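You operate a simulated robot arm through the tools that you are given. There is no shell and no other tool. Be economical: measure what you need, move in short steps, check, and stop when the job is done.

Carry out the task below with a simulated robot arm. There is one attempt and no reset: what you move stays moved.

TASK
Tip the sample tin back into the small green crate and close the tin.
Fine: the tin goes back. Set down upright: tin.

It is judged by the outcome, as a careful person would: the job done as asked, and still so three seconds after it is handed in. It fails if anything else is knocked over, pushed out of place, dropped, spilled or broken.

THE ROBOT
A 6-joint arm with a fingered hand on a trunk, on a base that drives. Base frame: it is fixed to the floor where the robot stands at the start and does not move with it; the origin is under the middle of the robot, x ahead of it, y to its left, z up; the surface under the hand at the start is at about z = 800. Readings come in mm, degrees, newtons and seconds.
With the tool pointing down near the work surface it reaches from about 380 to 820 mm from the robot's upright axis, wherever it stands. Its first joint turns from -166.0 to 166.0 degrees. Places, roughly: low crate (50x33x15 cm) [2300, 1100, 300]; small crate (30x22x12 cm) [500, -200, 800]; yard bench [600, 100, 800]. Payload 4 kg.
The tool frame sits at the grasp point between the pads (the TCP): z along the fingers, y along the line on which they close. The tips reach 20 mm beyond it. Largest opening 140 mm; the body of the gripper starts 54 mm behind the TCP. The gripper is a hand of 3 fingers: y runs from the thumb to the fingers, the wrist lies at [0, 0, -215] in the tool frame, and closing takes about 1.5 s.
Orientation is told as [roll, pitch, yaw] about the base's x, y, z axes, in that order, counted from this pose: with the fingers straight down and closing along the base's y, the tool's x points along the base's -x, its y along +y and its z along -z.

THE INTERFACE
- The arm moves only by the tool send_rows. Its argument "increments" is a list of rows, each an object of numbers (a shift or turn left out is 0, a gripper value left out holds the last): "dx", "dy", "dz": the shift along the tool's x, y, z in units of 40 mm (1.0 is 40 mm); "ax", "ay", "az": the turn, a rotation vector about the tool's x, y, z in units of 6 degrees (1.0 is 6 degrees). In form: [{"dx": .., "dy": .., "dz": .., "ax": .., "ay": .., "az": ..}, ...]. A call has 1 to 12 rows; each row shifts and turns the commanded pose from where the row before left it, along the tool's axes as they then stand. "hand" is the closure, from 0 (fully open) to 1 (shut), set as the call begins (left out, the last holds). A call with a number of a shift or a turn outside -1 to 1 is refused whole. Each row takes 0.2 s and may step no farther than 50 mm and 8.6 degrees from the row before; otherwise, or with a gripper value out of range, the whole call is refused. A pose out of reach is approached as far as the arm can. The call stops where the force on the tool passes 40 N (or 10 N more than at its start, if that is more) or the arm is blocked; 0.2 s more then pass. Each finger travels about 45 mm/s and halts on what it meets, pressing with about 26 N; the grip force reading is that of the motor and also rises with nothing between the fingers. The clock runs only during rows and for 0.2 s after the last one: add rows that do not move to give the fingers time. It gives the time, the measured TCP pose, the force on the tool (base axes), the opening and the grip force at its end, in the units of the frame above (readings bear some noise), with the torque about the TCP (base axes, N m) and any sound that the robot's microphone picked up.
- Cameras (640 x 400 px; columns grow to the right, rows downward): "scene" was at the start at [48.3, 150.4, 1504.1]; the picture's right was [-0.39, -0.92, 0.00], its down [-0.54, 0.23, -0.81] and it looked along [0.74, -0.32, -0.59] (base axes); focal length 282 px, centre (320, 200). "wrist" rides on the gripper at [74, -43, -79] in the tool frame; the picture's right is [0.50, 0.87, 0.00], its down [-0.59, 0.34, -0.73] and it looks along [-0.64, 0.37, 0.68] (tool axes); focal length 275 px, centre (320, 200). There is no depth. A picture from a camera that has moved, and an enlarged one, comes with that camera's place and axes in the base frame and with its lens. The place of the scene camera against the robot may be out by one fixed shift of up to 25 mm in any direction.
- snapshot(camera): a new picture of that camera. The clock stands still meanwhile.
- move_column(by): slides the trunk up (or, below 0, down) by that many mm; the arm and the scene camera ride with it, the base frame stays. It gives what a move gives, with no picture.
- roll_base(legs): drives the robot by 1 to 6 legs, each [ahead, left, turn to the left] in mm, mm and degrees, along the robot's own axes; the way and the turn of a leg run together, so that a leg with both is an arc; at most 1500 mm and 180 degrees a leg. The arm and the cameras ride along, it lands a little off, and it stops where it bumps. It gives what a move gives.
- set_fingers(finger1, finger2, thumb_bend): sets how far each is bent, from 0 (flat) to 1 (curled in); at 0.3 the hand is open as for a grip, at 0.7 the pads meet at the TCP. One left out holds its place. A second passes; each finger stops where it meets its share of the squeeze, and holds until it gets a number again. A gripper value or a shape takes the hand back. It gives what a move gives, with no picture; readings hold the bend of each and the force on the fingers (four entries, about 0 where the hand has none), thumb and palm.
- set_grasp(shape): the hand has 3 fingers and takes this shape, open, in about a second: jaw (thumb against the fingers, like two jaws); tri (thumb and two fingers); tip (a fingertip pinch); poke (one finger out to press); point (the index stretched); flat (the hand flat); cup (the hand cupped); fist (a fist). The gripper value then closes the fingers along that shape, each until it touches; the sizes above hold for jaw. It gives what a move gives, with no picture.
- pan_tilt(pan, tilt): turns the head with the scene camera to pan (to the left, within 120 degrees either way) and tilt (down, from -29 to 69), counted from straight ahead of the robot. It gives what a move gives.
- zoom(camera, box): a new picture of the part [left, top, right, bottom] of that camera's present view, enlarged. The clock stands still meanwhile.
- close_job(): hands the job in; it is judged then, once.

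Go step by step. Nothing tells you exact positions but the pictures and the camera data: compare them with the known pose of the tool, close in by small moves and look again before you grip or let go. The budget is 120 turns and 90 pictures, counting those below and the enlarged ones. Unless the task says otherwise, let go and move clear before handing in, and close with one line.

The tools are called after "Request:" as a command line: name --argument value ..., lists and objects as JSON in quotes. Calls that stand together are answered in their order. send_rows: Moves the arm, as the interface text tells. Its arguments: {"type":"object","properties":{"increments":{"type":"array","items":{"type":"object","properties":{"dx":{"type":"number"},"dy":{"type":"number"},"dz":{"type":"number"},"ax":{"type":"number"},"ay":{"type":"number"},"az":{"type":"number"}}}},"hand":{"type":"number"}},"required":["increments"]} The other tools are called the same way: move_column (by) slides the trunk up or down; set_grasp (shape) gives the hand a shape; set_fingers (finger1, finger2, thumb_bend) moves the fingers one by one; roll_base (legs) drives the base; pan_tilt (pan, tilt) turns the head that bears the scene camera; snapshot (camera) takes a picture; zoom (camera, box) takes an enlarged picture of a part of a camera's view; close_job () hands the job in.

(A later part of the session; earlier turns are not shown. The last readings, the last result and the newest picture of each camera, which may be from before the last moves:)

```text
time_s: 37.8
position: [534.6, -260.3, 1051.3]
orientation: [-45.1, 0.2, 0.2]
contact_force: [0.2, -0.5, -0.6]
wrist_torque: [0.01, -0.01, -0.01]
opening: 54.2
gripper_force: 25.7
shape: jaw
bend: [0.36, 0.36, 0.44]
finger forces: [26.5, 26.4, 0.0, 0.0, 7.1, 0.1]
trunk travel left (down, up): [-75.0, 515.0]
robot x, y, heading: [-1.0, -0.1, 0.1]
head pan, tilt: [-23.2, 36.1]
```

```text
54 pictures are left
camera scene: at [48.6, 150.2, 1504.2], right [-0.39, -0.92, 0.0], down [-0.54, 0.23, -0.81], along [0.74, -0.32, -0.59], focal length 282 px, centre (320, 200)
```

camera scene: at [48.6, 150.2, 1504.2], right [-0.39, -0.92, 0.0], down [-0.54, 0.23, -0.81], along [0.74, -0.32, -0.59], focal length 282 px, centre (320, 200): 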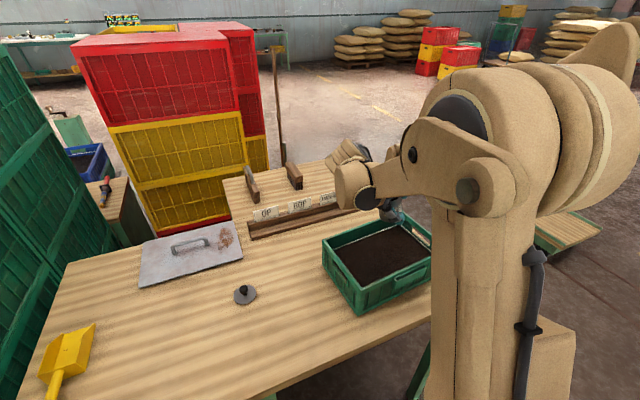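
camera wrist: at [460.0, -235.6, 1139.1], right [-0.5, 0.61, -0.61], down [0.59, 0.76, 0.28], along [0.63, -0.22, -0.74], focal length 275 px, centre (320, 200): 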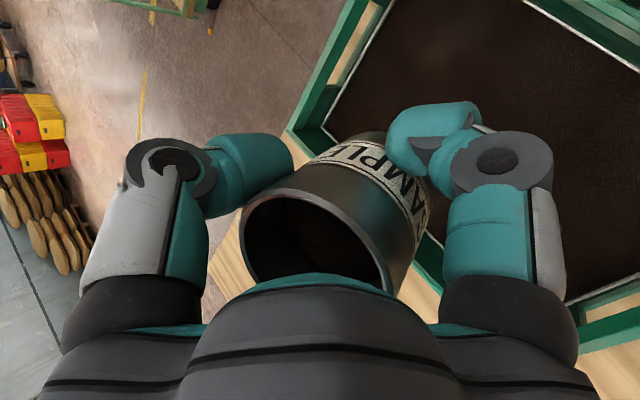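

Tin hovers over the crate interior. I'll now start rolling the tin toward the robot side of the crate.

Request:
send_rows --increments '[{"az": 0.8}, {"az": 0.8}, {"az": 0.8}, {"az": 0.8}, {"az": 0.8}, {"az": 0.8}, {"az": 0.8}, {"az": 0.8}, {"az": 0.8}, {"az": 0.8}, {}]'

Request:
snapshot --camera "wrist"

Request:
zoom --camera "scene" --box '[300, 130, 480, 330]'

```text
time_s: 40.2
position: [532.5, -260.3, 1050.8]
orientation: [-34.0, -31.6, -38.0]
contact_force: [-0.1, -0.3, -0.9]
wrist_torque: [-0.05, -0.03, -0.01]
opening: 53.9
gripper_force: 25.8
shape: jaw
bend: [0.36, 0.36, 0.45]
finger forces: [26.5, 26.2, 0.1, 0.0, 6.7, 0.0]
trunk travel left (down, up): [-75.0, 515.0]
robot x, y, heading: [3.9, -1.9, 0.4]
head pan, tilt: [-23.2, 36.1]
```

```text
53 pictures are left
camera wrist: at [451.5, -185.8, 1090.0], right [0.31, 0.67, -0.67], down [0.65, 0.37, 0.67], along [0.7, -0.64, -0.32], focal length 275 px, centre (320, 200)
```

wrist: 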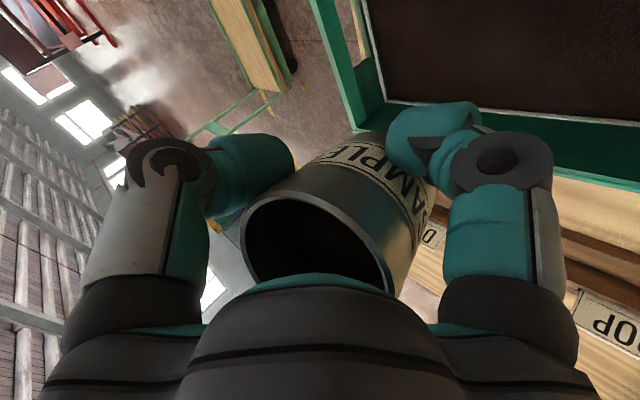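

```text
2.00 times, centred on (390, 230) of scene
camera zoom: at [48.6, 150.4, 1504.1], right [-0.39, -0.92, 0.0], down [-0.54, 0.23, -0.81], along [0.74, -0.32, -0.59], focal length 564 px, centre (180, 140)
```

zoom: 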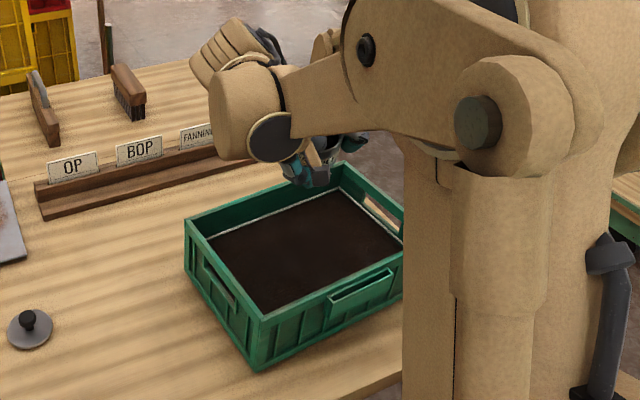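

Request:
send_rows --increments '[{"az": 0.9}, {"az": 0.9}, {"az": 0.9}, {"az": 0.9}, {"az": 0.9}, {"az": 0.9}, {"az": 0.9}, {"az": 0.9}, {"az": 0.9}, {"az": 0.9}, {"az": 0.9}, {}]'

Request:
snapshot --camera "wrist"

Request:
zoom --camera "scene" --box '[300, 130, 480, 330]'

```text
time_s: 42.8
position: [532.2, -260.2, 1052.0]
orientation: [16.4, -42.6, -113.6]
contact_force: [0.2, 0.3, -0.1]
wrist_torque: [0.03, 0.01, -0.04]
opening: 53.6
gripper_force: 26.2
shape: jaw
bend: [0.36, 0.36, 0.45]
finger forces: [26.5, 26.4, 0.0, 0.0, 6.3, 0.1]
trunk travel left (down, up): [-75.0, 515.0]
robot x, y, heading: [-1.1, 1.4, -0.2]
head pan, tilt: [-23.2, 36.1]
```

```text
51 pictures are left
camera wrist: at [513.8, -145.3, 1049.8], right [0.98, 0.16, -0.16], down [0.15, 0.05, 0.99], along [0.16, -0.99, 0.03], focal length 275 px, centre (320, 200)
```

wrist: 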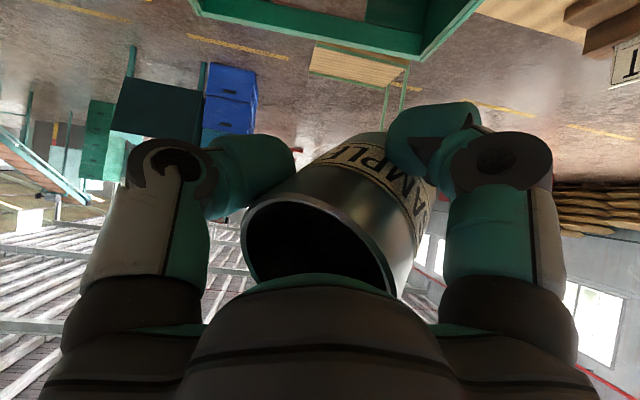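

```text
2.00 times, centred on (390, 230) of scene
camera zoom: at [48.6, 150.4, 1504.1], right [-0.39, -0.92, 0.0], down [-0.54, 0.23, -0.81], along [0.74, -0.32, -0.59], focal length 564 px, centre (180, 140)
```

zoom: 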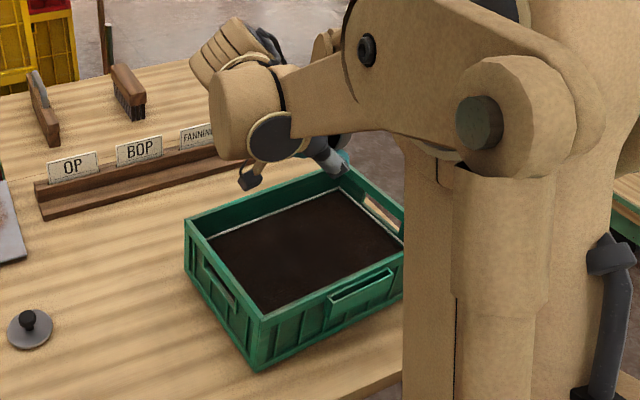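

No limit yet. Continuing the roll to about 150 degrees.

Request:
send_rows --increments '[{"az": 0.9}, {"az": 0.9}, {"az": 0.9}, {"az": 0.9}, {"az": 0.9}, {"az": 0.9}, {"az": 0.9}, {"az": 0.9}, {}]'

Request:
snapshot --camera "wrist"

Request:
zoom --camera "scene" --box '[300, 130, 480, 330]'

```text
time_s: 44.8
position: [532.8, -261.7, 1051.9]
orientation: [41.0, -20.5, -158.1]
contact_force: [-0.5, 0.4, -1.3]
wrist_torque: [-0.01, 0.0, -0.03]
opening: 53.4
gripper_force: 26.0
shape: jaw
bend: [0.36, 0.36, 0.45]
finger forces: [26.3, 26.7, 0.0, 0.0, 5.8, 0.0]
trunk travel left (down, up): [-75.0, 515.0]
robot x, y, heading: [2.0, 2.6, -0.1]
head pan, tilt: [-23.2, 36.1]
```

```text
49 pictures are left
camera wrist: at [576.4, -152.4, 1056.5], right [0.86, -0.36, 0.36], down [-0.34, 0.11, 0.93], along [-0.37, -0.93, -0.03], focal length 275 px, centre (320, 200)
```

wrist: 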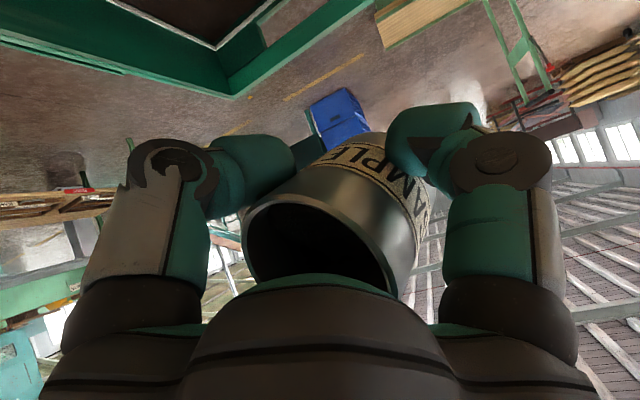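

```text
2.00 times, centred on (390, 230) of scene
camera zoom: at [48.6, 150.4, 1504.1], right [-0.39, -0.92, 0.0], down [-0.54, 0.23, -0.81], along [0.74, -0.32, -0.59], focal length 564 px, centre (180, 140)
```

zoom: 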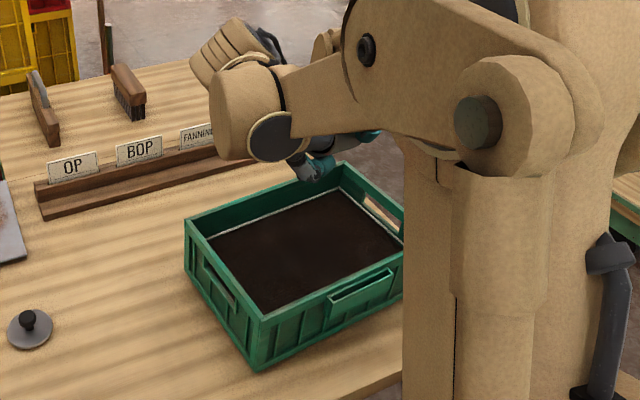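

Roll reached 150 degrees; the tin is about horizontal. Now I'll pitch the hand up to level so the mouth points down into the crate.

Request:
send_rows --increments '[{"ax": -0.78, "ay": -0.45}, {"ax": -0.78, "ay": -0.45}, {"ax": -0.78, "ay": -0.45}, {"ax": -0.78, "ay": -0.45}, {"ax": -0.78, "ay": -0.45}, {"ax": -0.78, "ay": -0.45}, {"ax": -0.78, "ay": -0.45}, {"ax": -0.78, "ay": -0.45}, {}]'

Request:
snapshot --camera "wrist"

Request:
zoom --camera "scene" --box '[300, 130, 480, 330]'

```text
time_s: 46.8
position: [534.1, -261.4, 1052.1]
orientation: [88.2, -29.7, -179.3]
contact_force: [0.6, 0.3, -0.8]
wrist_torque: [0.0, 0.01, 0.02]
opening: 53.6
gripper_force: 25.6
shape: jaw
bend: [0.37, 0.36, 0.45]
finger forces: [26.2, 27.3, 0.0, 0.1, 4.9, 0.0]
trunk travel left (down, up): [-75.0, 515.0]
robot x, y, heading: [-3.5, 0.4, 0.1]
head pan, tilt: [-23.2, 36.1]
```

```text
47 pictures are left
camera wrist: at [576.9, -179.2, 981.6], right [0.86, -0.02, 0.5], down [-0.34, 0.72, 0.61], along [-0.37, -0.7, 0.61], focal length 275 px, centre (320, 200)
```

wrist: 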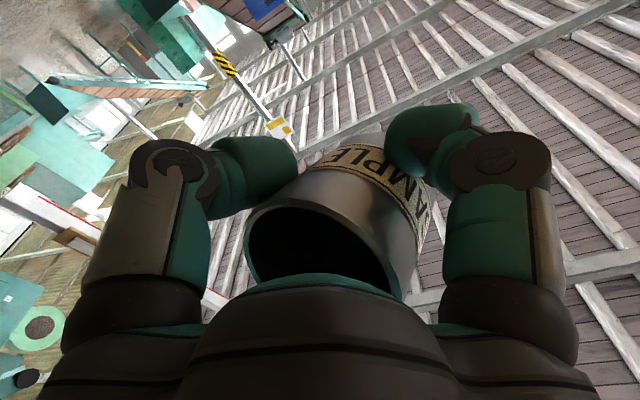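

```text
2.00 times, centred on (390, 230) of scene
camera zoom: at [48.6, 150.4, 1504.1], right [-0.39, -0.92, 0.0], down [-0.54, 0.23, -0.81], along [0.74, -0.32, -0.59], focal length 564 px, centre (180, 140)
```

zoom: 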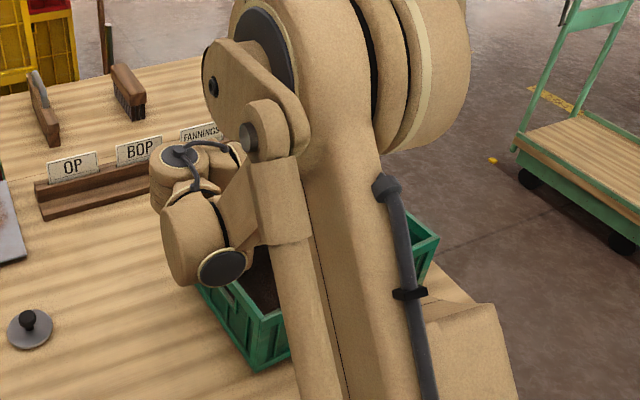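

Mouth is now steeply down over the crate. I'll raise 70 mm for wrist clearance and pitch up another 24 degrees to empty it fully.

Request:
send_rows --increments '[{"dx": -0.3, "dy": 0.5}, {"dx": -0.3, "dy": 0.5}, {"dx": -0.3, "dy": 0.5}, {"ax": -0.78, "ay": -0.45}, {"ax": -0.78, "ay": -0.45}, {"ax": -0.78, "ay": -0.45}, {"ax": -0.78, "ay": -0.45}, {}]'

Request:
snapshot --camera "wrist"

Request:
snapshot --camera "scene"

```text
time_s: 48.6
position: [529.6, -262.5, 1122.5]
orientation: [112.7, -27.7, 168.7]
contact_force: [0.0, -0.3, -0.6]
wrist_torque: [0.05, 0.02, -0.01]
opening: 53.1
gripper_force: 25.7
shape: jaw
bend: [0.37, 0.36, 0.46]
finger forces: [26.4, 27.5, 0.1, 0.1, 4.5, 0.0]
trunk travel left (down, up): [-75.0, 515.0]
robot x, y, heading: [-0.7, 1.2, -0.0]
head pan, tilt: [-23.2, 36.1]
```

```text
45 pictures are left
camera wrist: at [574.7, -213.3, 1026.8], right [0.86, 0.17, 0.47], down [-0.34, 0.89, 0.3], along [-0.37, -0.42, 0.83], focal length 275 px, centre (320, 200)
```

wrist: 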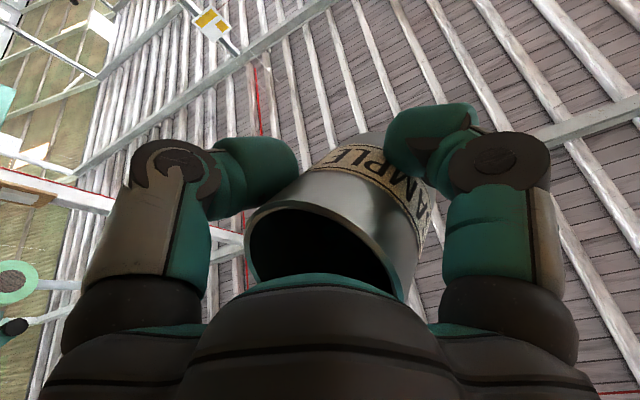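

```text
44 pictures are left
camera scene: at [48.6, 150.4, 1504.1], right [-0.39, -0.92, 0.0], down [-0.54, 0.23, -0.81], along [0.74, -0.32, -0.59], focal length 282 px, centre (320, 200)
```

scene: 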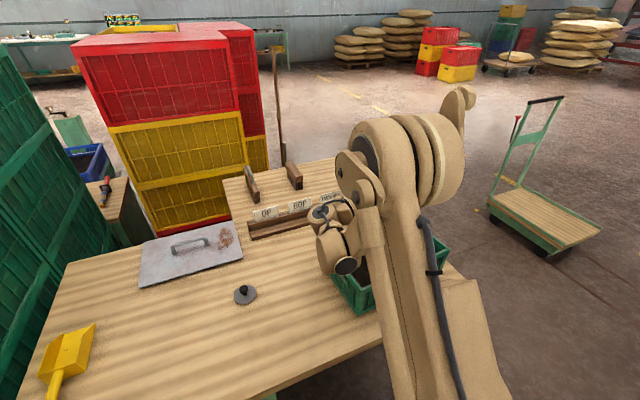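

Request:
zoom --camera "wrist" --box '[220, 130, 440, 300]'

Request:
send_rows --increments '[{"dz": 0.1}, {"dz": -0.1}, {"dz": 0.1}, {"dz": -0.1}, {"dz": 0.1}, {"dz": -0.1}, {}, {}, {}, {}]'

Request:
zoom --camera "wrist" --box '[220, 130, 440, 300]'

```text
2.35 times, centred on (330, 215) of wrist
camera zoom: at [574.7, -213.3, 1026.8], right [0.86, 0.17, 0.47], down [-0.34, 0.89, 0.3], along [-0.37, -0.42, 0.83], focal length 648 px, centre (296, 165)
```

zoom: 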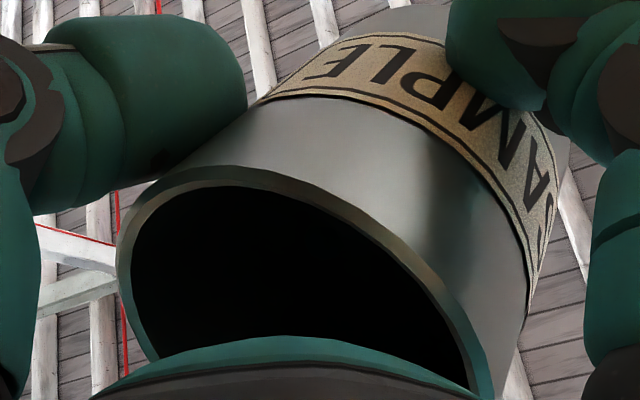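

```text
time_s: 50.8
position: [530.9, -262.4, 1122.6]
orientation: [112.6, -27.8, 168.7]
contact_force: [1.0, 0.2, -0.5]
wrist_torque: [-0.02, 0.01, 0.01]
opening: 53.4
gripper_force: 26.4
shape: jaw
bend: [0.37, 0.36, 0.46]
finger forces: [26.3, 27.4, 0.0, 0.1, 4.4, 0.0]
trunk travel left (down, up): [-75.0, 515.0]
robot x, y, heading: [1.6, 2.4, -0.2]
head pan, tilt: [-23.2, 36.1]
```

```text
2.35 times, centred on (330, 215) of wrist
camera zoom: at [575.3, -212.9, 1026.8], right [0.86, 0.17, 0.47], down [-0.34, 0.89, 0.3], along [-0.37, -0.42, 0.83], focal length 648 px, centre (296, 165)
```

zoom: 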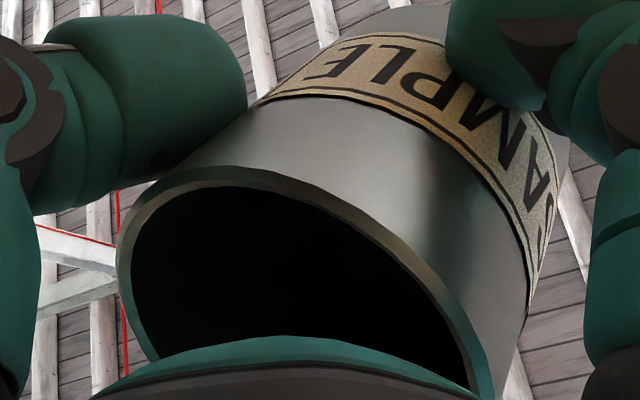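

Inside is dark with nothing visible left. I'll reverse the motion over the crate back to upright and look inside.

Request:
send_rows --increments '[{"ax": 0.78, "ay": 0.45}, {"ax": 0.78, "ay": 0.45}, {"ax": 0.78, "ay": 0.45}, {"ax": 0.78, "ay": 0.45}, {"ax": 0.78, "ay": 0.45}, {"ax": 0.78, "ay": 0.45}, {"ax": 0.78, "ay": 0.45}, {"ax": 0.78, "ay": 0.45}, {"ax": 0.78, "ay": 0.45}, {"ax": 0.78, "ay": 0.45}, {"ax": 0.78, "ay": 0.45}, {"ax": 0.78, "ay": 0.45}]'

Request:
send_rows --increments '[{"az": -1}, {"az": -1}, {"az": -1}, {"az": -1}, {"az": -1}, {"az": -1}, {"az": -1}, {"az": -1}, {"az": -1}, {"az": -1}, {"az": -1}, {"az": -1}]'

Request:
send_rows --increments '[{"az": -1}, {"az": -1}, {"az": -1}, {"az": -1}, {"az": -1}, {"az": -1}, {"az": -1}, {"az": -1}, {"az": -1}, {"az": -1}, {"az": -1}, {"az": -1}]'

Request:
send_rows --increments '[{"az": -1}, {"az": -0.1}, {}]'

Request:
snapshot --camera "wrist"

Request:
snapshot --camera "scene"

```text
time_s: 53.4
position: [531.3, -262.3, 1122.3]
orientation: [40.9, -20.3, -158.0]
contact_force: [-0.2, 0.4, -0.4]
wrist_torque: [0.0, 0.02, 0.0]
opening: 52.7
gripper_force: 26.0
shape: jaw
bend: [0.37, 0.36, 0.46]
finger forces: [26.9, 27.6, 0.1, 0.0, 3.1, 0.0]
trunk travel left (down, up): [-75.0, 515.0]
robot x, y, heading: [-2.9, -0.3, 0.1]
head pan, tilt: [-23.2, 36.1]
```

```text
time_s: 56.0
position: [530.1, -263.0, 1122.0]
orientation: [-11.5, -44.0, -73.4]
contact_force: [-0.2, -0.5, -0.6]
wrist_torque: [-0.02, 0.0, -0.03]
opening: 52.6
gripper_force: 26.0
shape: jaw
bend: [0.37, 0.36, 0.46]
finger forces: [26.7, 27.4, 0.1, 0.1, 2.7, 0.0]
trunk travel left (down, up): [-75.0, 515.0]
robot x, y, heading: [3.0, 0.6, 0.0]
head pan, tilt: [-23.2, 36.1]
```

```text
time_s: 58.6
position: [531.0, -262.3, 1121.7]
orientation: [-44.9, -4.4, -4.3]
contact_force: [0.1, 0.3, -0.4]
wrist_torque: [-0.02, -0.01, 0.01]
opening: 52.7
gripper_force: 26.2
shape: jaw
bend: [0.37, 0.36, 0.46]
finger forces: [26.6, 27.4, 0.0, 0.0, 2.4, 0.1]
trunk travel left (down, up): [-75.0, 515.0]
robot x, y, heading: [-1.9, -2.3, 0.0]
head pan, tilt: [-23.2, 36.1]
```

```text
time_s: 59.4
position: [530.2, -263.0, 1121.9]
orientation: [-45.1, 0.3, 0.2]
contact_force: [-0.4, -0.4, -0.5]
wrist_torque: [-0.02, 0.0, 0.0]
opening: 52.6
gripper_force: 26.3
shape: jaw
bend: [0.37, 0.36, 0.46]
finger forces: [26.6, 27.4, 0.0, 0.1, 2.3, 0.0]
trunk travel left (down, up): [-75.0, 515.0]
robot x, y, heading: [-0.8, 1.9, 0.1]
head pan, tilt: [-23.2, 36.1]
```

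```text
41 pictures are left
camera wrist: at [457.7, -237.0, 1209.3], right [-0.5, 0.61, -0.61], down [0.59, 0.76, 0.28], along [0.63, -0.22, -0.74], focal length 275 px, centre (320, 200)
```

wrist: 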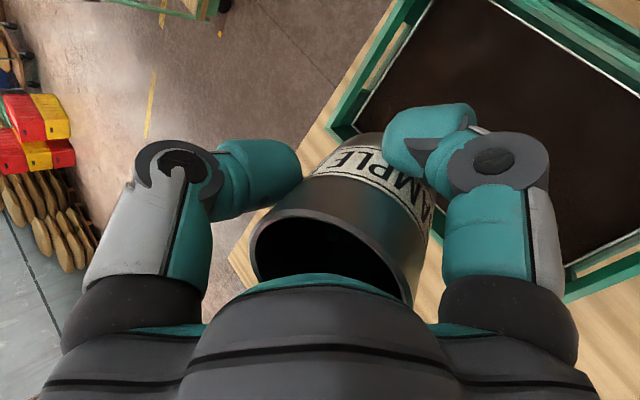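

```text
40 pictures are left
camera scene: at [48.5, 150.4, 1504.1], right [-0.39, -0.92, 0.0], down [-0.54, 0.23, -0.81], along [0.74, -0.32, -0.59], focal length 282 px, centre (320, 200)
```

scene: 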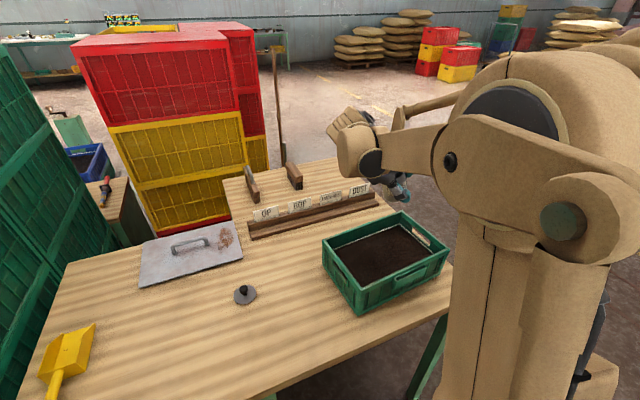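

Request:
zoom --camera "wrist" --box '[220, 110, 460, 310]'

Request:
zoom --camera "scene" --box '[320, 140, 460, 320]'

```text
2.00 times, centred on (340, 210) of wrist
camera zoom: at [457.7, -237.0, 1209.3], right [-0.5, 0.61, -0.61], down [0.59, 0.76, 0.28], along [0.63, -0.22, -0.74], focal length 551 px, centre (280, 180)
```

zoom: 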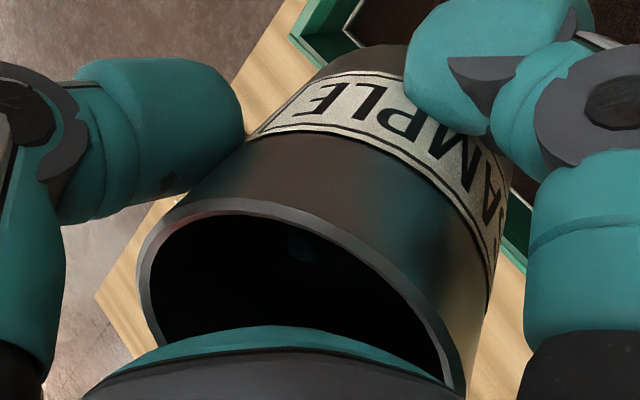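

```text
2.22 times, centred on (390, 230) of scene
camera zoom: at [48.5, 150.4, 1504.1], right [-0.39, -0.92, 0.0], down [-0.54, 0.23, -0.81], along [0.74, -0.32, -0.59], focal length 626 px, centre (164, 133)
```

zoom: 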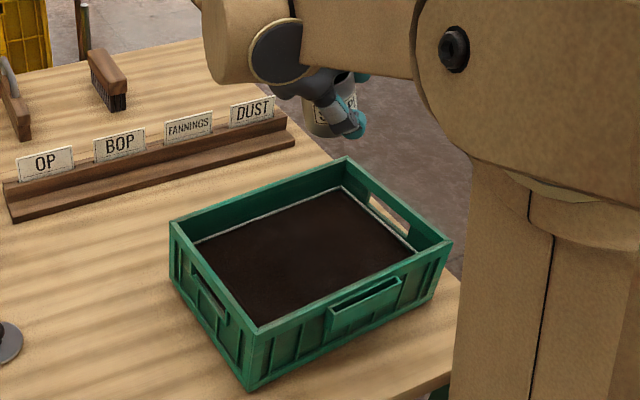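

The tin is empty (dark inside, earlier brown leaf was visible). I'll check how much the tin has tilted in the grip.

Request:
zoom --camera "scene" --box '[365, 145, 425, 205]'

```text
6.67 times, centred on (395, 175) of scene
camera zoom: at [48.5, 150.4, 1504.1], right [-0.39, -0.92, 0.0], down [-0.54, 0.23, -0.81], along [0.74, -0.32, -0.59], focal length 1879 px, centre (-180, 367)
```

zoom: 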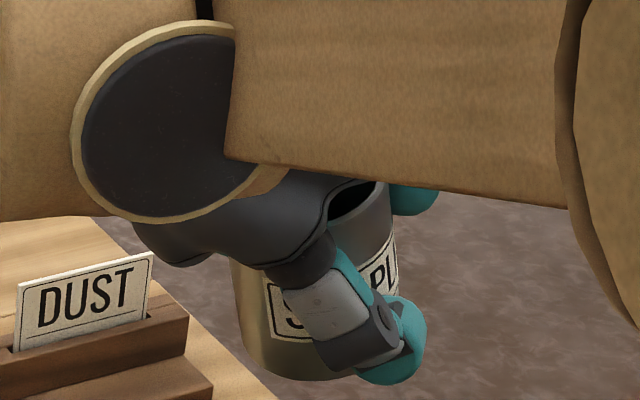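

The tin leans about 15 degrees toward the palm. I'll pitch the hand 15 degrees to level it and check.

Request:
send_rows --increments '[{"ax": -0.8}, {"ax": -0.8}, {"ax": -0.9}, {}]'

Request:
zoom --camera "scene" --box '[365, 145, 425, 205]'

```text
time_s: 60.4
position: [531.2, -261.6, 1122.0]
orientation: [-30.0, 0.3, 0.2]
contact_force: [0.1, -0.7, -0.9]
wrist_torque: [-0.01, 0.0, -0.03]
opening: 52.2
gripper_force: 26.0
shape: jaw
bend: [0.37, 0.36, 0.46]
finger forces: [26.6, 27.5, 0.0, 0.1, 2.0, 0.1]
trunk travel left (down, up): [-75.0, 515.0]
robot x, y, heading: [-0.5, 1.0, 0.1]
head pan, tilt: [-23.2, 36.1]
```

```text
6.67 times, centred on (395, 175) of scene
camera zoom: at [48.5, 150.3, 1504.1], right [-0.39, -0.92, 0.0], down [-0.54, 0.23, -0.81], along [0.74, -0.32, -0.59], focal length 1879 px, centre (-180, 367)
```

zoom: 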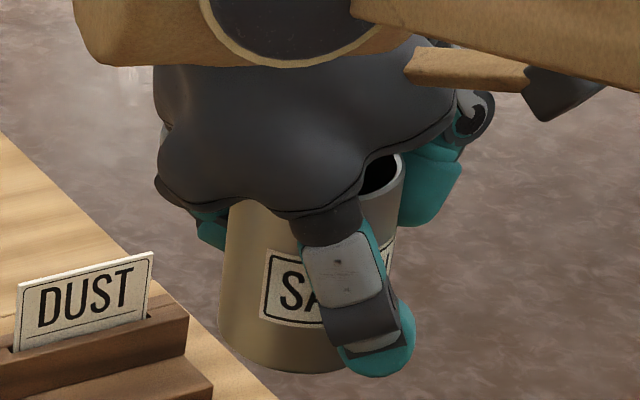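

The tin is upright now. Carrying it back over its original spot and lowering to about 20 mm above the bench.

Request:
send_rows --increments '[{"dx": 0.11, "dy": 0.612, "dz": -0.353}, {"dx": 0.11, "dy": 0.612, "dz": -0.353}, {"dx": 0.11, "dy": 0.612, "dz": -0.353}, {"dx": 0.11, "dy": 0.612, "dz": -0.353}, {"dx": 0.11, "dy": 0.612, "dz": -0.353}, {"dx": 0.11, "dy": 0.612, "dz": -0.353}, {"dx": 0.11, "dy": 0.612, "dz": -0.353}, {"dx": 0.11, "dy": 0.612, "dz": -0.353}, {"dx": 0.11, "dy": 0.612, "dz": -0.353}, {"dx": 0.11, "dy": 0.612, "dz": -0.353}, {"dx": 0.11, "dy": 0.612, "dz": -0.353}, {"dx": 0.11, "dy": 0.612, "dz": -0.353}]'

Request:
send_rows --increments '[{"dy": 0.375, "dz": 0.65}, {"dy": 0.375, "dz": 0.65}, {"dy": 0.375, "dz": 0.65}, {"dy": 0.375, "dz": 0.65}, {"dy": 0.375, "dz": 0.65}, {"dy": 0.375, "dz": 0.65}, {"dy": 0.375, "dz": 0.65}, {"dy": 0.3, "dz": 0.52}, {}]'

Request:
snapshot --camera "wrist"

Request:
snapshot --camera "scene"

```text
time_s: 63.0
position: [476.1, 78.9, 1120.4]
orientation: [-30.1, 0.3, 0.2]
contact_force: [-0.2, -0.3, -0.1]
wrist_torque: [0.0, 0.04, -0.02]
opening: 52.2
gripper_force: 26.6
shape: jaw
bend: [0.37, 0.36, 0.46]
finger forces: [26.7, 27.5, 0.0, 0.0, 2.0, 0.1]
trunk travel left (down, up): [-75.0, 515.0]
robot x, y, heading: [-0.0, 1.9, 0.1]
head pan, tilt: [-23.2, 36.1]
```

```text
time_s: 65.0
position: [476.6, 76.1, 887.6]
orientation: [-30.2, 0.2, 0.2]
contact_force: [0.4, 0.1, 0.1]
wrist_torque: [0.0, 0.03, 0.01]
opening: 52.2
gripper_force: 26.2
shape: jaw
bend: [0.37, 0.36, 0.47]
finger forces: [26.6, 27.5, 0.1, 0.1, 1.8, 0.1]
trunk travel left (down, up): [-75.0, 515.0]
robot x, y, heading: [-2.2, 1.0, 0.1]
head pan, tilt: [-23.2, 36.1]
```

```text
35 pictures are left
camera wrist: at [402.9, 78.8, 978.0], right [-0.5, 0.75, -0.43], down [0.59, 0.66, 0.46], along [0.63, -0.02, -0.77], focal length 275 px, centre (320, 200)
```

wrist: 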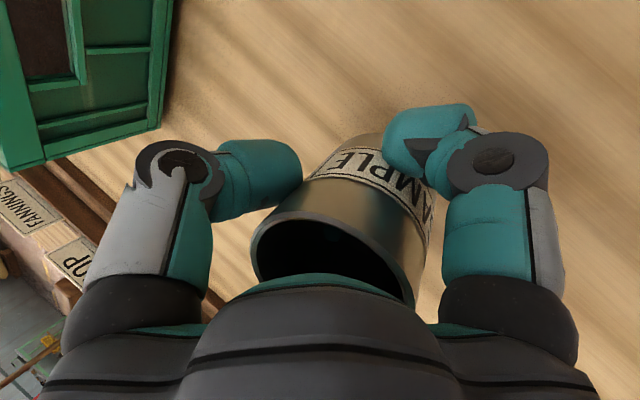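

```text
34 pictures are left
camera scene: at [48.5, 150.6, 1504.1], right [-0.39, -0.92, 0.0], down [-0.54, 0.23, -0.81], along [0.74, -0.32, -0.59], focal length 282 px, centre (320, 200)
```

scene: 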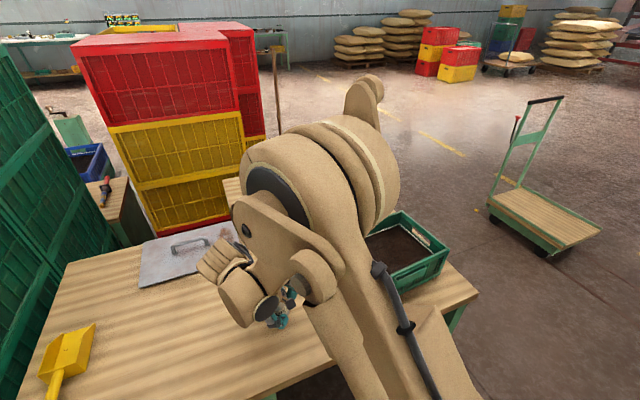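

Lowering gently toward contact.

Request:
send_rows --increments '[{"dy": 0.075, "dz": 0.13}, {"dy": 0.075, "dz": 0.13}, {"dy": 0.05, "dz": 0.0866}, {"dy": 0.05, "dz": 0.0866}, {"dy": 0.05, "dz": 0.0866}, {}]'

Request:
zoom --camera "scene" --box '[240, 270, 320, 340]'

```text
time_s: 66.4
position: [475.7, 75.4, 863.1]
orientation: [-30.0, 0.3, 0.2]
contact_force: [0.7, 0.0, -0.6]
wrist_torque: [-0.02, -0.04, 0.03]
opening: 52.0
gripper_force: 25.9
shape: jaw
bend: [0.37, 0.36, 0.47]
finger forces: [26.6, 27.5, 0.0, 0.0, 1.8, 0.0]
trunk travel left (down, up): [-75.0, 515.0]
robot x, y, heading: [5.0, 3.7, -0.2]
head pan, tilt: [-23.2, 36.1]
```

```text
5.71 times, centred on (280, 305) of scene
camera zoom: at [48.6, 150.6, 1504.1], right [-0.39, -0.92, 0.0], down [-0.54, 0.23, -0.81], along [0.74, -0.32, -0.59], focal length 1611 px, centre (549, -400)
```

zoom: 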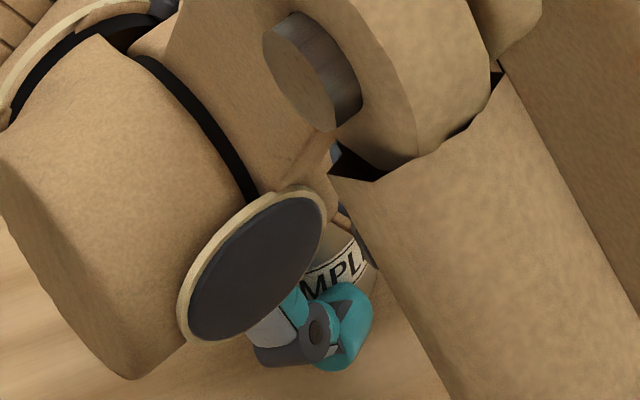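

Request:
send_rows --increments '[{"dy": 0.0375, "dz": 0.065}, {"dy": 0.0375, "dz": 0.065}, {"dy": 0.025, "dz": 0.043}, {"dy": 0.025, "dz": 0.043}, {}]'

```text
time_s: 67.6
position: [477.2, 76.0, 853.8]
orientation: [-30.1, 0.1, 0.3]
contact_force: [0.2, 1.0, -0.6]
wrist_torque: [-0.01, -0.01, 0.04]
opening: 52.1
gripper_force: 25.5
shape: jaw
bend: [0.37, 0.36, 0.47]
finger forces: [26.5, 27.5, 0.0, 0.0, 1.7, 0.0]
trunk travel left (down, up): [-75.0, 515.0]
robot x, y, heading: [-1.6, 2.4, -0.1]
head pan, tilt: [-23.2, 36.1]
```

Request:
send_rows --increments '[{"dy": 0.025, "dz": 0.043}, {"dy": 0.025, "dz": 0.043}, {"dy": 0.02, "dz": 0.035}, {}]'

```text
time_s: 68.6
position: [475.8, 77.6, 847.7]
orientation: [-30.1, 0.2, 0.2]
contact_force: [0.4, -0.4, -0.3]
wrist_torque: [-0.01, -0.01, 0.04]
opening: 52.1
gripper_force: 25.8
shape: jaw
bend: [0.37, 0.36, 0.47]
finger forces: [26.5, 27.5, 0.0, 0.0, 1.8, 0.0]
trunk travel left (down, up): [-75.0, 515.0]
robot x, y, heading: [-1.4, -2.1, -0.0]
head pan, tilt: [-23.2, 36.1]
```

Request:
send_rows --increments '[{"dy": 0.02, "dz": 0.035}, {"dy": 0.02, "dz": 0.035}, {}]'

Request:
snapshot --camera "wrist"

```text
time_s: 69.4
position: [475.1, 76.5, 843.7]
orientation: [-30.1, 0.2, 0.2]
contact_force: [0.2, -1.5, 0.0]
wrist_torque: [0.02, -0.03, 0.0]
opening: 51.9
gripper_force: 26.2
shape: jaw
bend: [0.37, 0.36, 0.47]
finger forces: [26.7, 27.9, 0.1, 0.0, 2.4, 0.1]
trunk travel left (down, up): [-75.0, 515.0]
robot x, y, heading: [-0.5, 0.9, 0.1]
head pan, tilt: [-23.2, 36.1]
```

```text
32 pictures are left
camera wrist: at [402.4, 78.5, 935.4], right [-0.5, 0.75, -0.43], down [0.59, 0.66, 0.46], along [0.63, -0.02, -0.77], focal length 275 px, centre (320, 200)
```

wrist: 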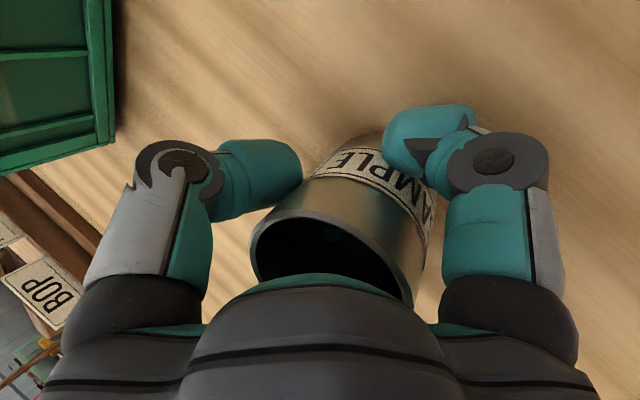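

Request:
send_rows --increments '[{"dy": 0.015, "dz": 0.026}, {"dy": 0.015, "dz": 0.026}, {}]'

```text
time_s: 70.2
position: [474.6, 76.4, 842.3]
orientation: [-30.1, 0.1, 0.2]
contact_force: [2.9, -3.7, 12.9]
wrist_torque: [0.2, -0.31, -0.08]
opening: 52.5
gripper_force: 26.0
shape: jaw
bend: [0.37, 0.36, 0.46]
finger forces: [28.9, 33.2, 0.0, 0.1, 3.5, 0.0]
trunk travel left (down, up): [-75.0, 515.0]
robot x, y, heading: [-1.9, 0.3, -0.2]
head pan, tilt: [-23.2, 36.1]
```

Contact with the bench (13 N). Releasing to a partial opening.

Request:
send_rows --increments '[{}, {}, {}, {}, {}]' --hand 0.3

Request:
snapshot --camera "wrist"

```text
time_s: 71.4
position: [475.9, 77.5, 841.6]
orientation: [-30.1, 0.2, 0.2]
contact_force: [0.2, 0.2, -0.9]
wrist_torque: [-0.01, -0.01, -0.03]
opening: 97.4
gripper_force: 0.1
shape: jaw
bend: [0.27, 0.27, 0.25]
finger forces: [0.0, 0.0, 0.1, 0.0, 0.1, 0.0]
trunk travel left (down, up): [-75.0, 515.0]
robot x, y, heading: [0.1, -1.4, 0.0]
head pan, tilt: [-23.2, 36.1]
```

```text
31 pictures are left
camera wrist: at [402.3, 79.2, 933.2], right [-0.5, 0.75, -0.43], down [0.59, 0.66, 0.46], along [0.63, -0.02, -0.77], focal length 275 px, centre (320, 200)
```

wrist: 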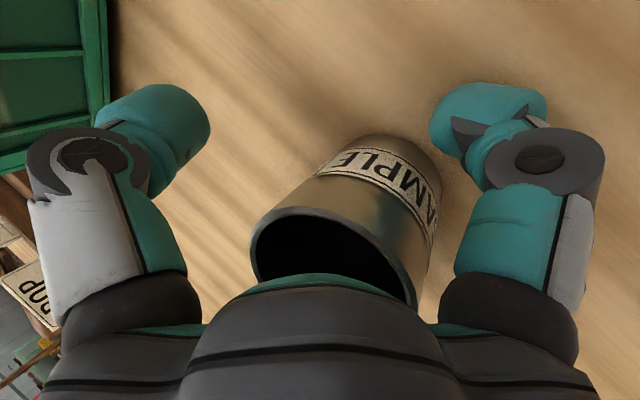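

Tin stands. Retreating along the tool axis.

Request:
send_rows --increments '[{"dz": -0.25}, {"dz": -0.4}, {"dz": -0.5}, {}]'

Request:
snapshot --camera "wrist"

```text
time_s: 72.4
position: [476.7, 99.1, 881.9]
orientation: [-30.0, 0.2, 0.2]
contact_force: [-0.3, -0.4, 0.5]
wrist_torque: [0.01, 0.0, 0.02]
opening: 97.5
gripper_force: 0.0
shape: jaw
bend: [0.27, 0.27, 0.25]
finger forces: [0.0, 0.0, 0.0, 0.0, 0.1, 0.0]
trunk travel left (down, up): [-75.0, 515.0]
robot x, y, heading: [2.0, 1.1, 0.2]
head pan, tilt: [-23.2, 36.1]
```

```text
30 pictures are left
camera wrist: at [403.0, 101.7, 972.7], right [-0.5, 0.75, -0.43], down [0.59, 0.66, 0.46], along [0.63, -0.02, -0.77], focal length 275 px, centre (320, 200)
```

wrist: 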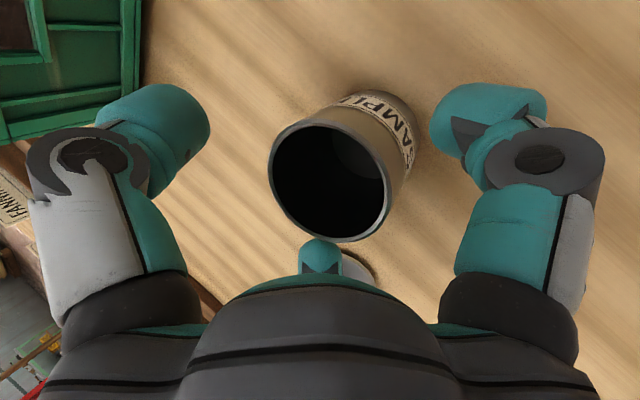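

Tin is upright and empty. Backing further, then turning the hand vertical again.

Request:
send_rows --increments '[{"dz": -0.9}, {"dz": -0.9}, {"dz": -0.9}, {"ax": -1}, {"ax": -1}, {"ax": -1}, {"ax": -1}, {"ax": -1}, {}]' --hand 0

Request:
snapshot --camera "wrist"

Request:
snapshot --camera "scene"

```text
time_s: 74.4
position: [476.4, 151.8, 975.6]
orientation: [0.0, 0.1, 0.2]
contact_force: [0.3, -1.9, 0.6]
wrist_torque: [0.01, 0.0, -0.01]
opening: 139.7
gripper_force: 0.0
shape: jaw
bend: [0.3, 0.3, 0.3]
finger forces: [0.0, 0.0, 0.0, 0.1, 0.0, 0.0]
trunk travel left (down, up): [-75.0, 515.0]
robot x, y, heading: [1.4, 0.6, 0.0]
head pan, tilt: [-23.2, 36.1]
```

```text
29 pictures are left
camera wrist: at [403.1, 110.5, 1055.8], right [-0.5, 0.86, 0.0], down [0.59, 0.34, 0.73], along [0.63, 0.37, -0.68], focal length 275 px, centre (320, 200)
```

wrist: 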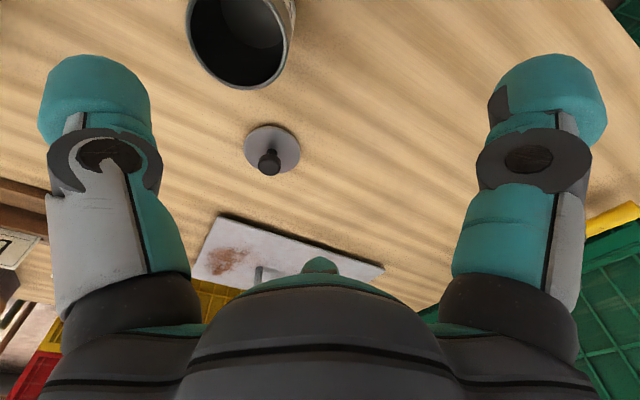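

```text
28 pictures are left
camera scene: at [48.4, 150.5, 1504.1], right [-0.39, -0.92, 0.0], down [-0.54, 0.23, -0.81], along [0.74, -0.32, -0.59], focal length 282 px, centre (320, 200)
```

scene: 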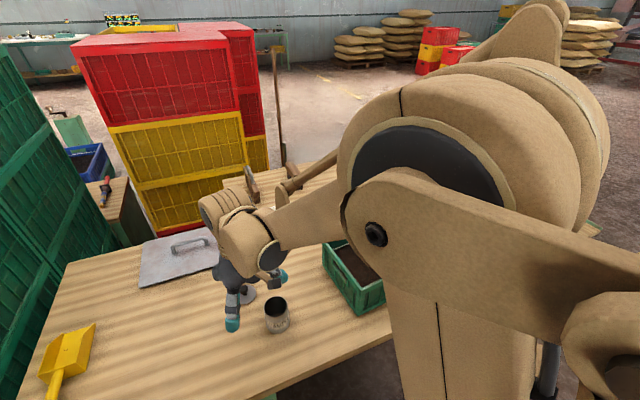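

Lid sits near (592, 159). I'll move above it and look; also try the "tri" shape, which may centre the knob better.

Request:
send_rows --increments '[{"dx": -0.97, "dy": 0.07}, {"dx": -0.97, "dy": 0.07}, {"dx": -0.97, "dy": 0.06}, {"dz": 0.9}, {}]'

Request:
set_grasp --shape "tri"

Request:
snapshot --camera "wrist"

Request:
zoom --camera "scene" --box '[180, 210, 320, 340]'

```text
time_s: 75.6
position: [590.9, 164.2, 938.3]
orientation: [-0.2, 0.2, 0.2]
contact_force: [-0.1, 0.2, -0.3]
wrist_torque: [0.03, 0.0, -0.01]
opening: 140.0
gripper_force: 0.1
shape: jaw
bend: [0.3, 0.3, 0.3]
finger forces: [0.0, 0.0, 0.1, 0.1, 0.0, 0.0]
trunk travel left (down, up): [-75.0, 515.0]
robot x, y, heading: [2.8, -1.4, -0.0]
head pan, tilt: [-23.2, 36.1]
```

```text
time_s: 76.5
position: [591.3, 163.7, 937.3]
orientation: [-0.1, 0.2, 0.2]
contact_force: [-0.3, 0.8, -0.1]
wrist_torque: [-0.01, -0.02, 0.0]
opening: 139.9
gripper_force: 0.0
shape: tri
bend: [0.3, 0.3, 0.3]
finger forces: [0.0, 0.0, 0.0, 0.0, 0.0, 0.0]
trunk travel left (down, up): [-75.0, 515.0]
robot x, y, heading: [0.9, 0.0, -0.0]
head pan, tilt: [-23.2, 36.1]
```

```text
27 pictures are left
camera wrist: at [518.4, 121.5, 1018.3], right [-0.5, 0.86, 0.0], down [0.59, 0.34, 0.73], along [0.63, 0.37, -0.68], focal length 275 px, centre (320, 200)
```

wrist: 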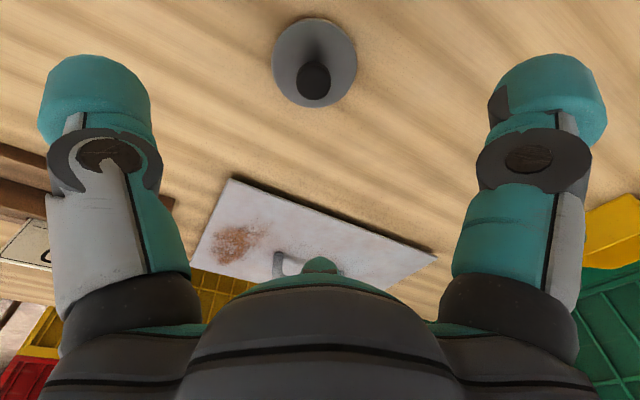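

```text
3.08 times, centred on (250, 275) of scene
camera zoom: at [48.6, 150.6, 1504.1], right [-0.39, -0.92, 0.0], down [-0.54, 0.23, -0.81], along [0.74, -0.32, -0.59], focal length 867 px, centre (535, -31)
```

zoom: 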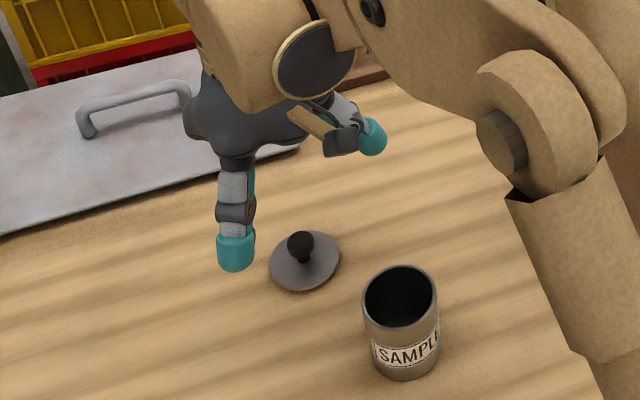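

Knob is at about (591, 160). Aligning and descending to the same relative grip height as before (z ≈ 835).

Request:
send_rows --increments '[{"dy": -0.09, "dz": 0.8}, {"dz": 0.8}, {"dz": 0.6}, {"dz": 0.33}, {}]'

Request:
snapshot --camera "wrist"

```text
time_s: 77.7
position: [592.1, 159.8, 838.4]
orientation: [-0.2, 0.2, 0.2]
contact_force: [0.7, -0.3, 0.0]
wrist_torque: [-0.01, 0.02, 0.0]
opening: 140.1
gripper_force: 0.1
shape: tri
bend: [0.3, 0.3, 0.3]
finger forces: [0.0, 0.1, 0.0, 0.0, 0.1, 0.0]
trunk travel left (down, up): [-75.0, 515.0]
robot x, y, heading: [-1.5, 0.3, 0.1]
head pan, tilt: [-23.2, 36.1]
```

```text
25 pictures are left
camera wrist: at [518.6, 116.5, 918.6], right [-0.5, 0.86, 0.0], down [0.59, 0.34, 0.73], along [0.63, 0.37, -0.68], focal length 275 px, centre (320, 200)
```

wrist: 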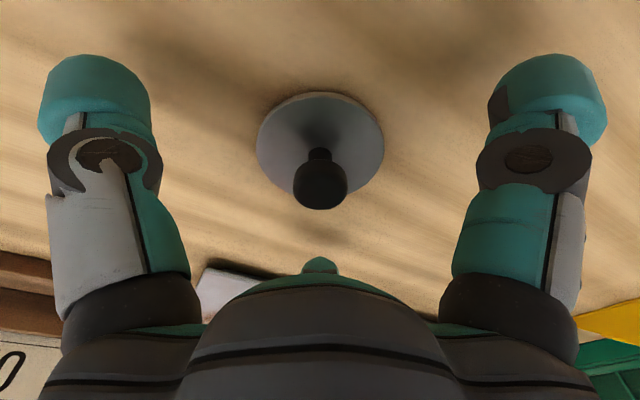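

Knob is centred. Closing part-way, then fully.

Request:
send_rows --increments '[{}, {}, {}, {}, {}, {}]' --hand 0.75

Request:
snapshot --camera "wrist"

```text
time_s: 79.1
position: [592.1, 159.4, 839.4]
orientation: [-0.1, 0.2, 0.1]
contact_force: [0.4, 0.4, -0.1]
wrist_torque: [0.0, -0.03, 0.0]
opening: 35.1
gripper_force: 0.1
shape: tri
bend: [0.46, 0.46, 0.45]
finger forces: [0.0, 0.1, 0.0, 0.1, 0.0, 0.0]
trunk travel left (down, up): [-75.0, 515.0]
robot x, y, heading: [-1.0, -0.7, 0.0]
head pan, tilt: [-23.2, 36.1]
```

```text
24 pictures are left
camera wrist: at [518.6, 116.5, 918.9], right [-0.5, 0.86, 0.0], down [0.59, 0.34, 0.73], along [0.63, 0.37, -0.68], focal length 275 px, centre (320, 200)
```

wrist: 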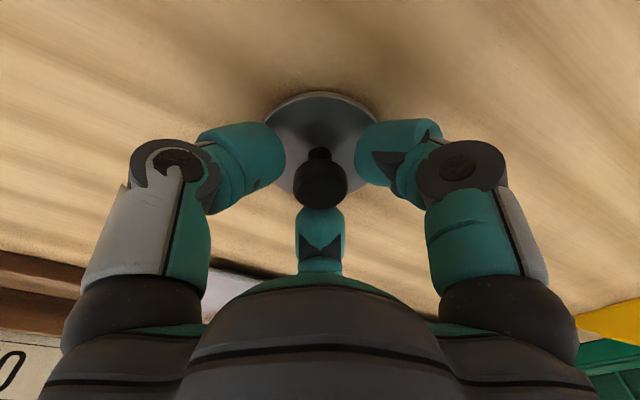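

Request:
send_rows --increments '[{}, {}, {}, {}, {}, {}]' --hand 1

Request:
snapshot --camera "wrist"

```text
time_s: 80.5
position: [591.6, 160.1, 837.6]
orientation: [-0.1, 0.2, 0.3]
contact_force: [0.4, -0.4, -0.7]
wrist_torque: [-0.04, 0.01, 0.02]
opening: 19.5
gripper_force: 26.1
shape: tri
bend: [0.9, 0.9, 0.53]
finger forces: [23.0, 22.8, 0.0, 0.0, 24.5, 0.1]
trunk travel left (down, up): [-75.0, 515.0]
robot x, y, heading: [4.6, -0.9, 0.1]
head pan, tilt: [-23.2, 36.1]
```

```text
23 pictures are left
camera wrist: at [518.6, 116.5, 918.9], right [-0.5, 0.86, 0.0], down [0.59, 0.34, 0.73], along [0.63, 0.37, -0.68], focal length 275 px, centre (320, 200)
```

wrist: 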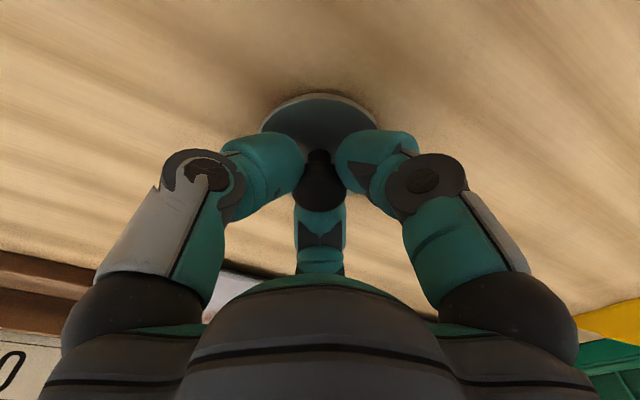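

Lid is gripped symmetrically. Lifting it and moving above the tin, which I now measure at about (475, 97).

Request:
send_rows --increments '[{"dz": -0.3}, {"dz": -0.7}, {"dz": -1}, {"dz": -1}, {"dx": 0.73, "dy": -0.39}, {"dx": 0.73, "dy": -0.39}, {"dx": 0.73, "dy": -0.39}, {"dx": 0.73, "dy": -0.39}, {}]'

Request:
snapshot --camera "wrist"

Request:
zoom --camera "scene" --box '[220, 220, 340, 340]'

```text
time_s: 82.5
position: [475.9, 94.3, 957.3]
orientation: [-0.1, 0.3, 0.2]
contact_force: [0.4, -0.4, -0.3]
wrist_torque: [0.0, 0.0, -0.01]
opening: 19.8
gripper_force: 25.8
shape: tri
bend: [0.9, 0.9, 0.53]
finger forces: [22.9, 22.9, 0.0, 0.0, 24.6, 0.0]
trunk travel left (down, up): [-75.0, 515.0]
robot x, y, heading: [-0.8, -0.1, 0.0]
head pan, tilt: [-23.2, 36.1]
```

```text
22 pictures are left
camera wrist: at [402.5, 52.3, 1037.9], right [-0.5, 0.86, 0.0], down [0.59, 0.34, 0.73], along [0.63, 0.37, -0.68], focal length 275 px, centre (320, 200)
```

wrist: 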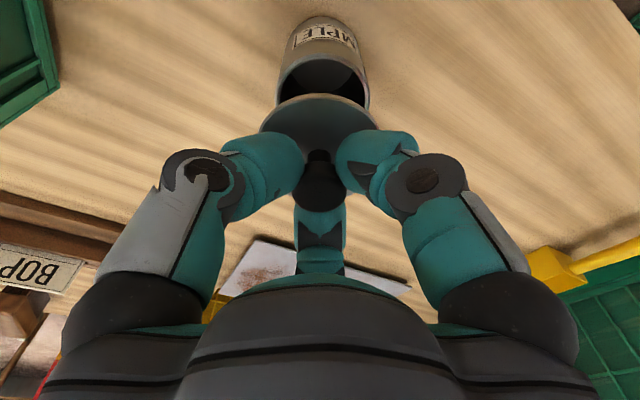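

```text
3.33 times, centred on (280, 280) of scene
camera zoom: at [48.5, 150.5, 1504.1], right [-0.39, -0.92, 0.0], down [-0.54, 0.23, -0.81], along [0.74, -0.32, -0.59], focal length 940 px, centre (453, -67)
```

zoom: 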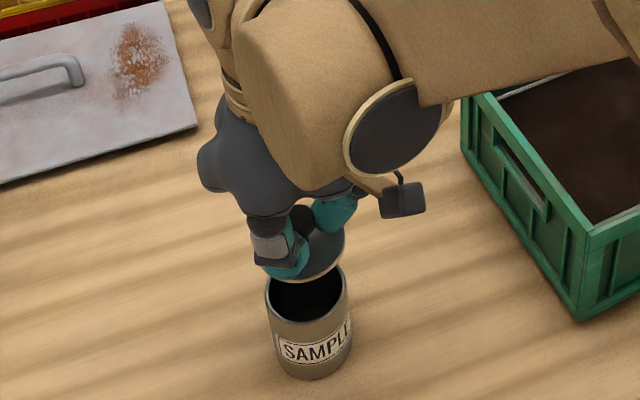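

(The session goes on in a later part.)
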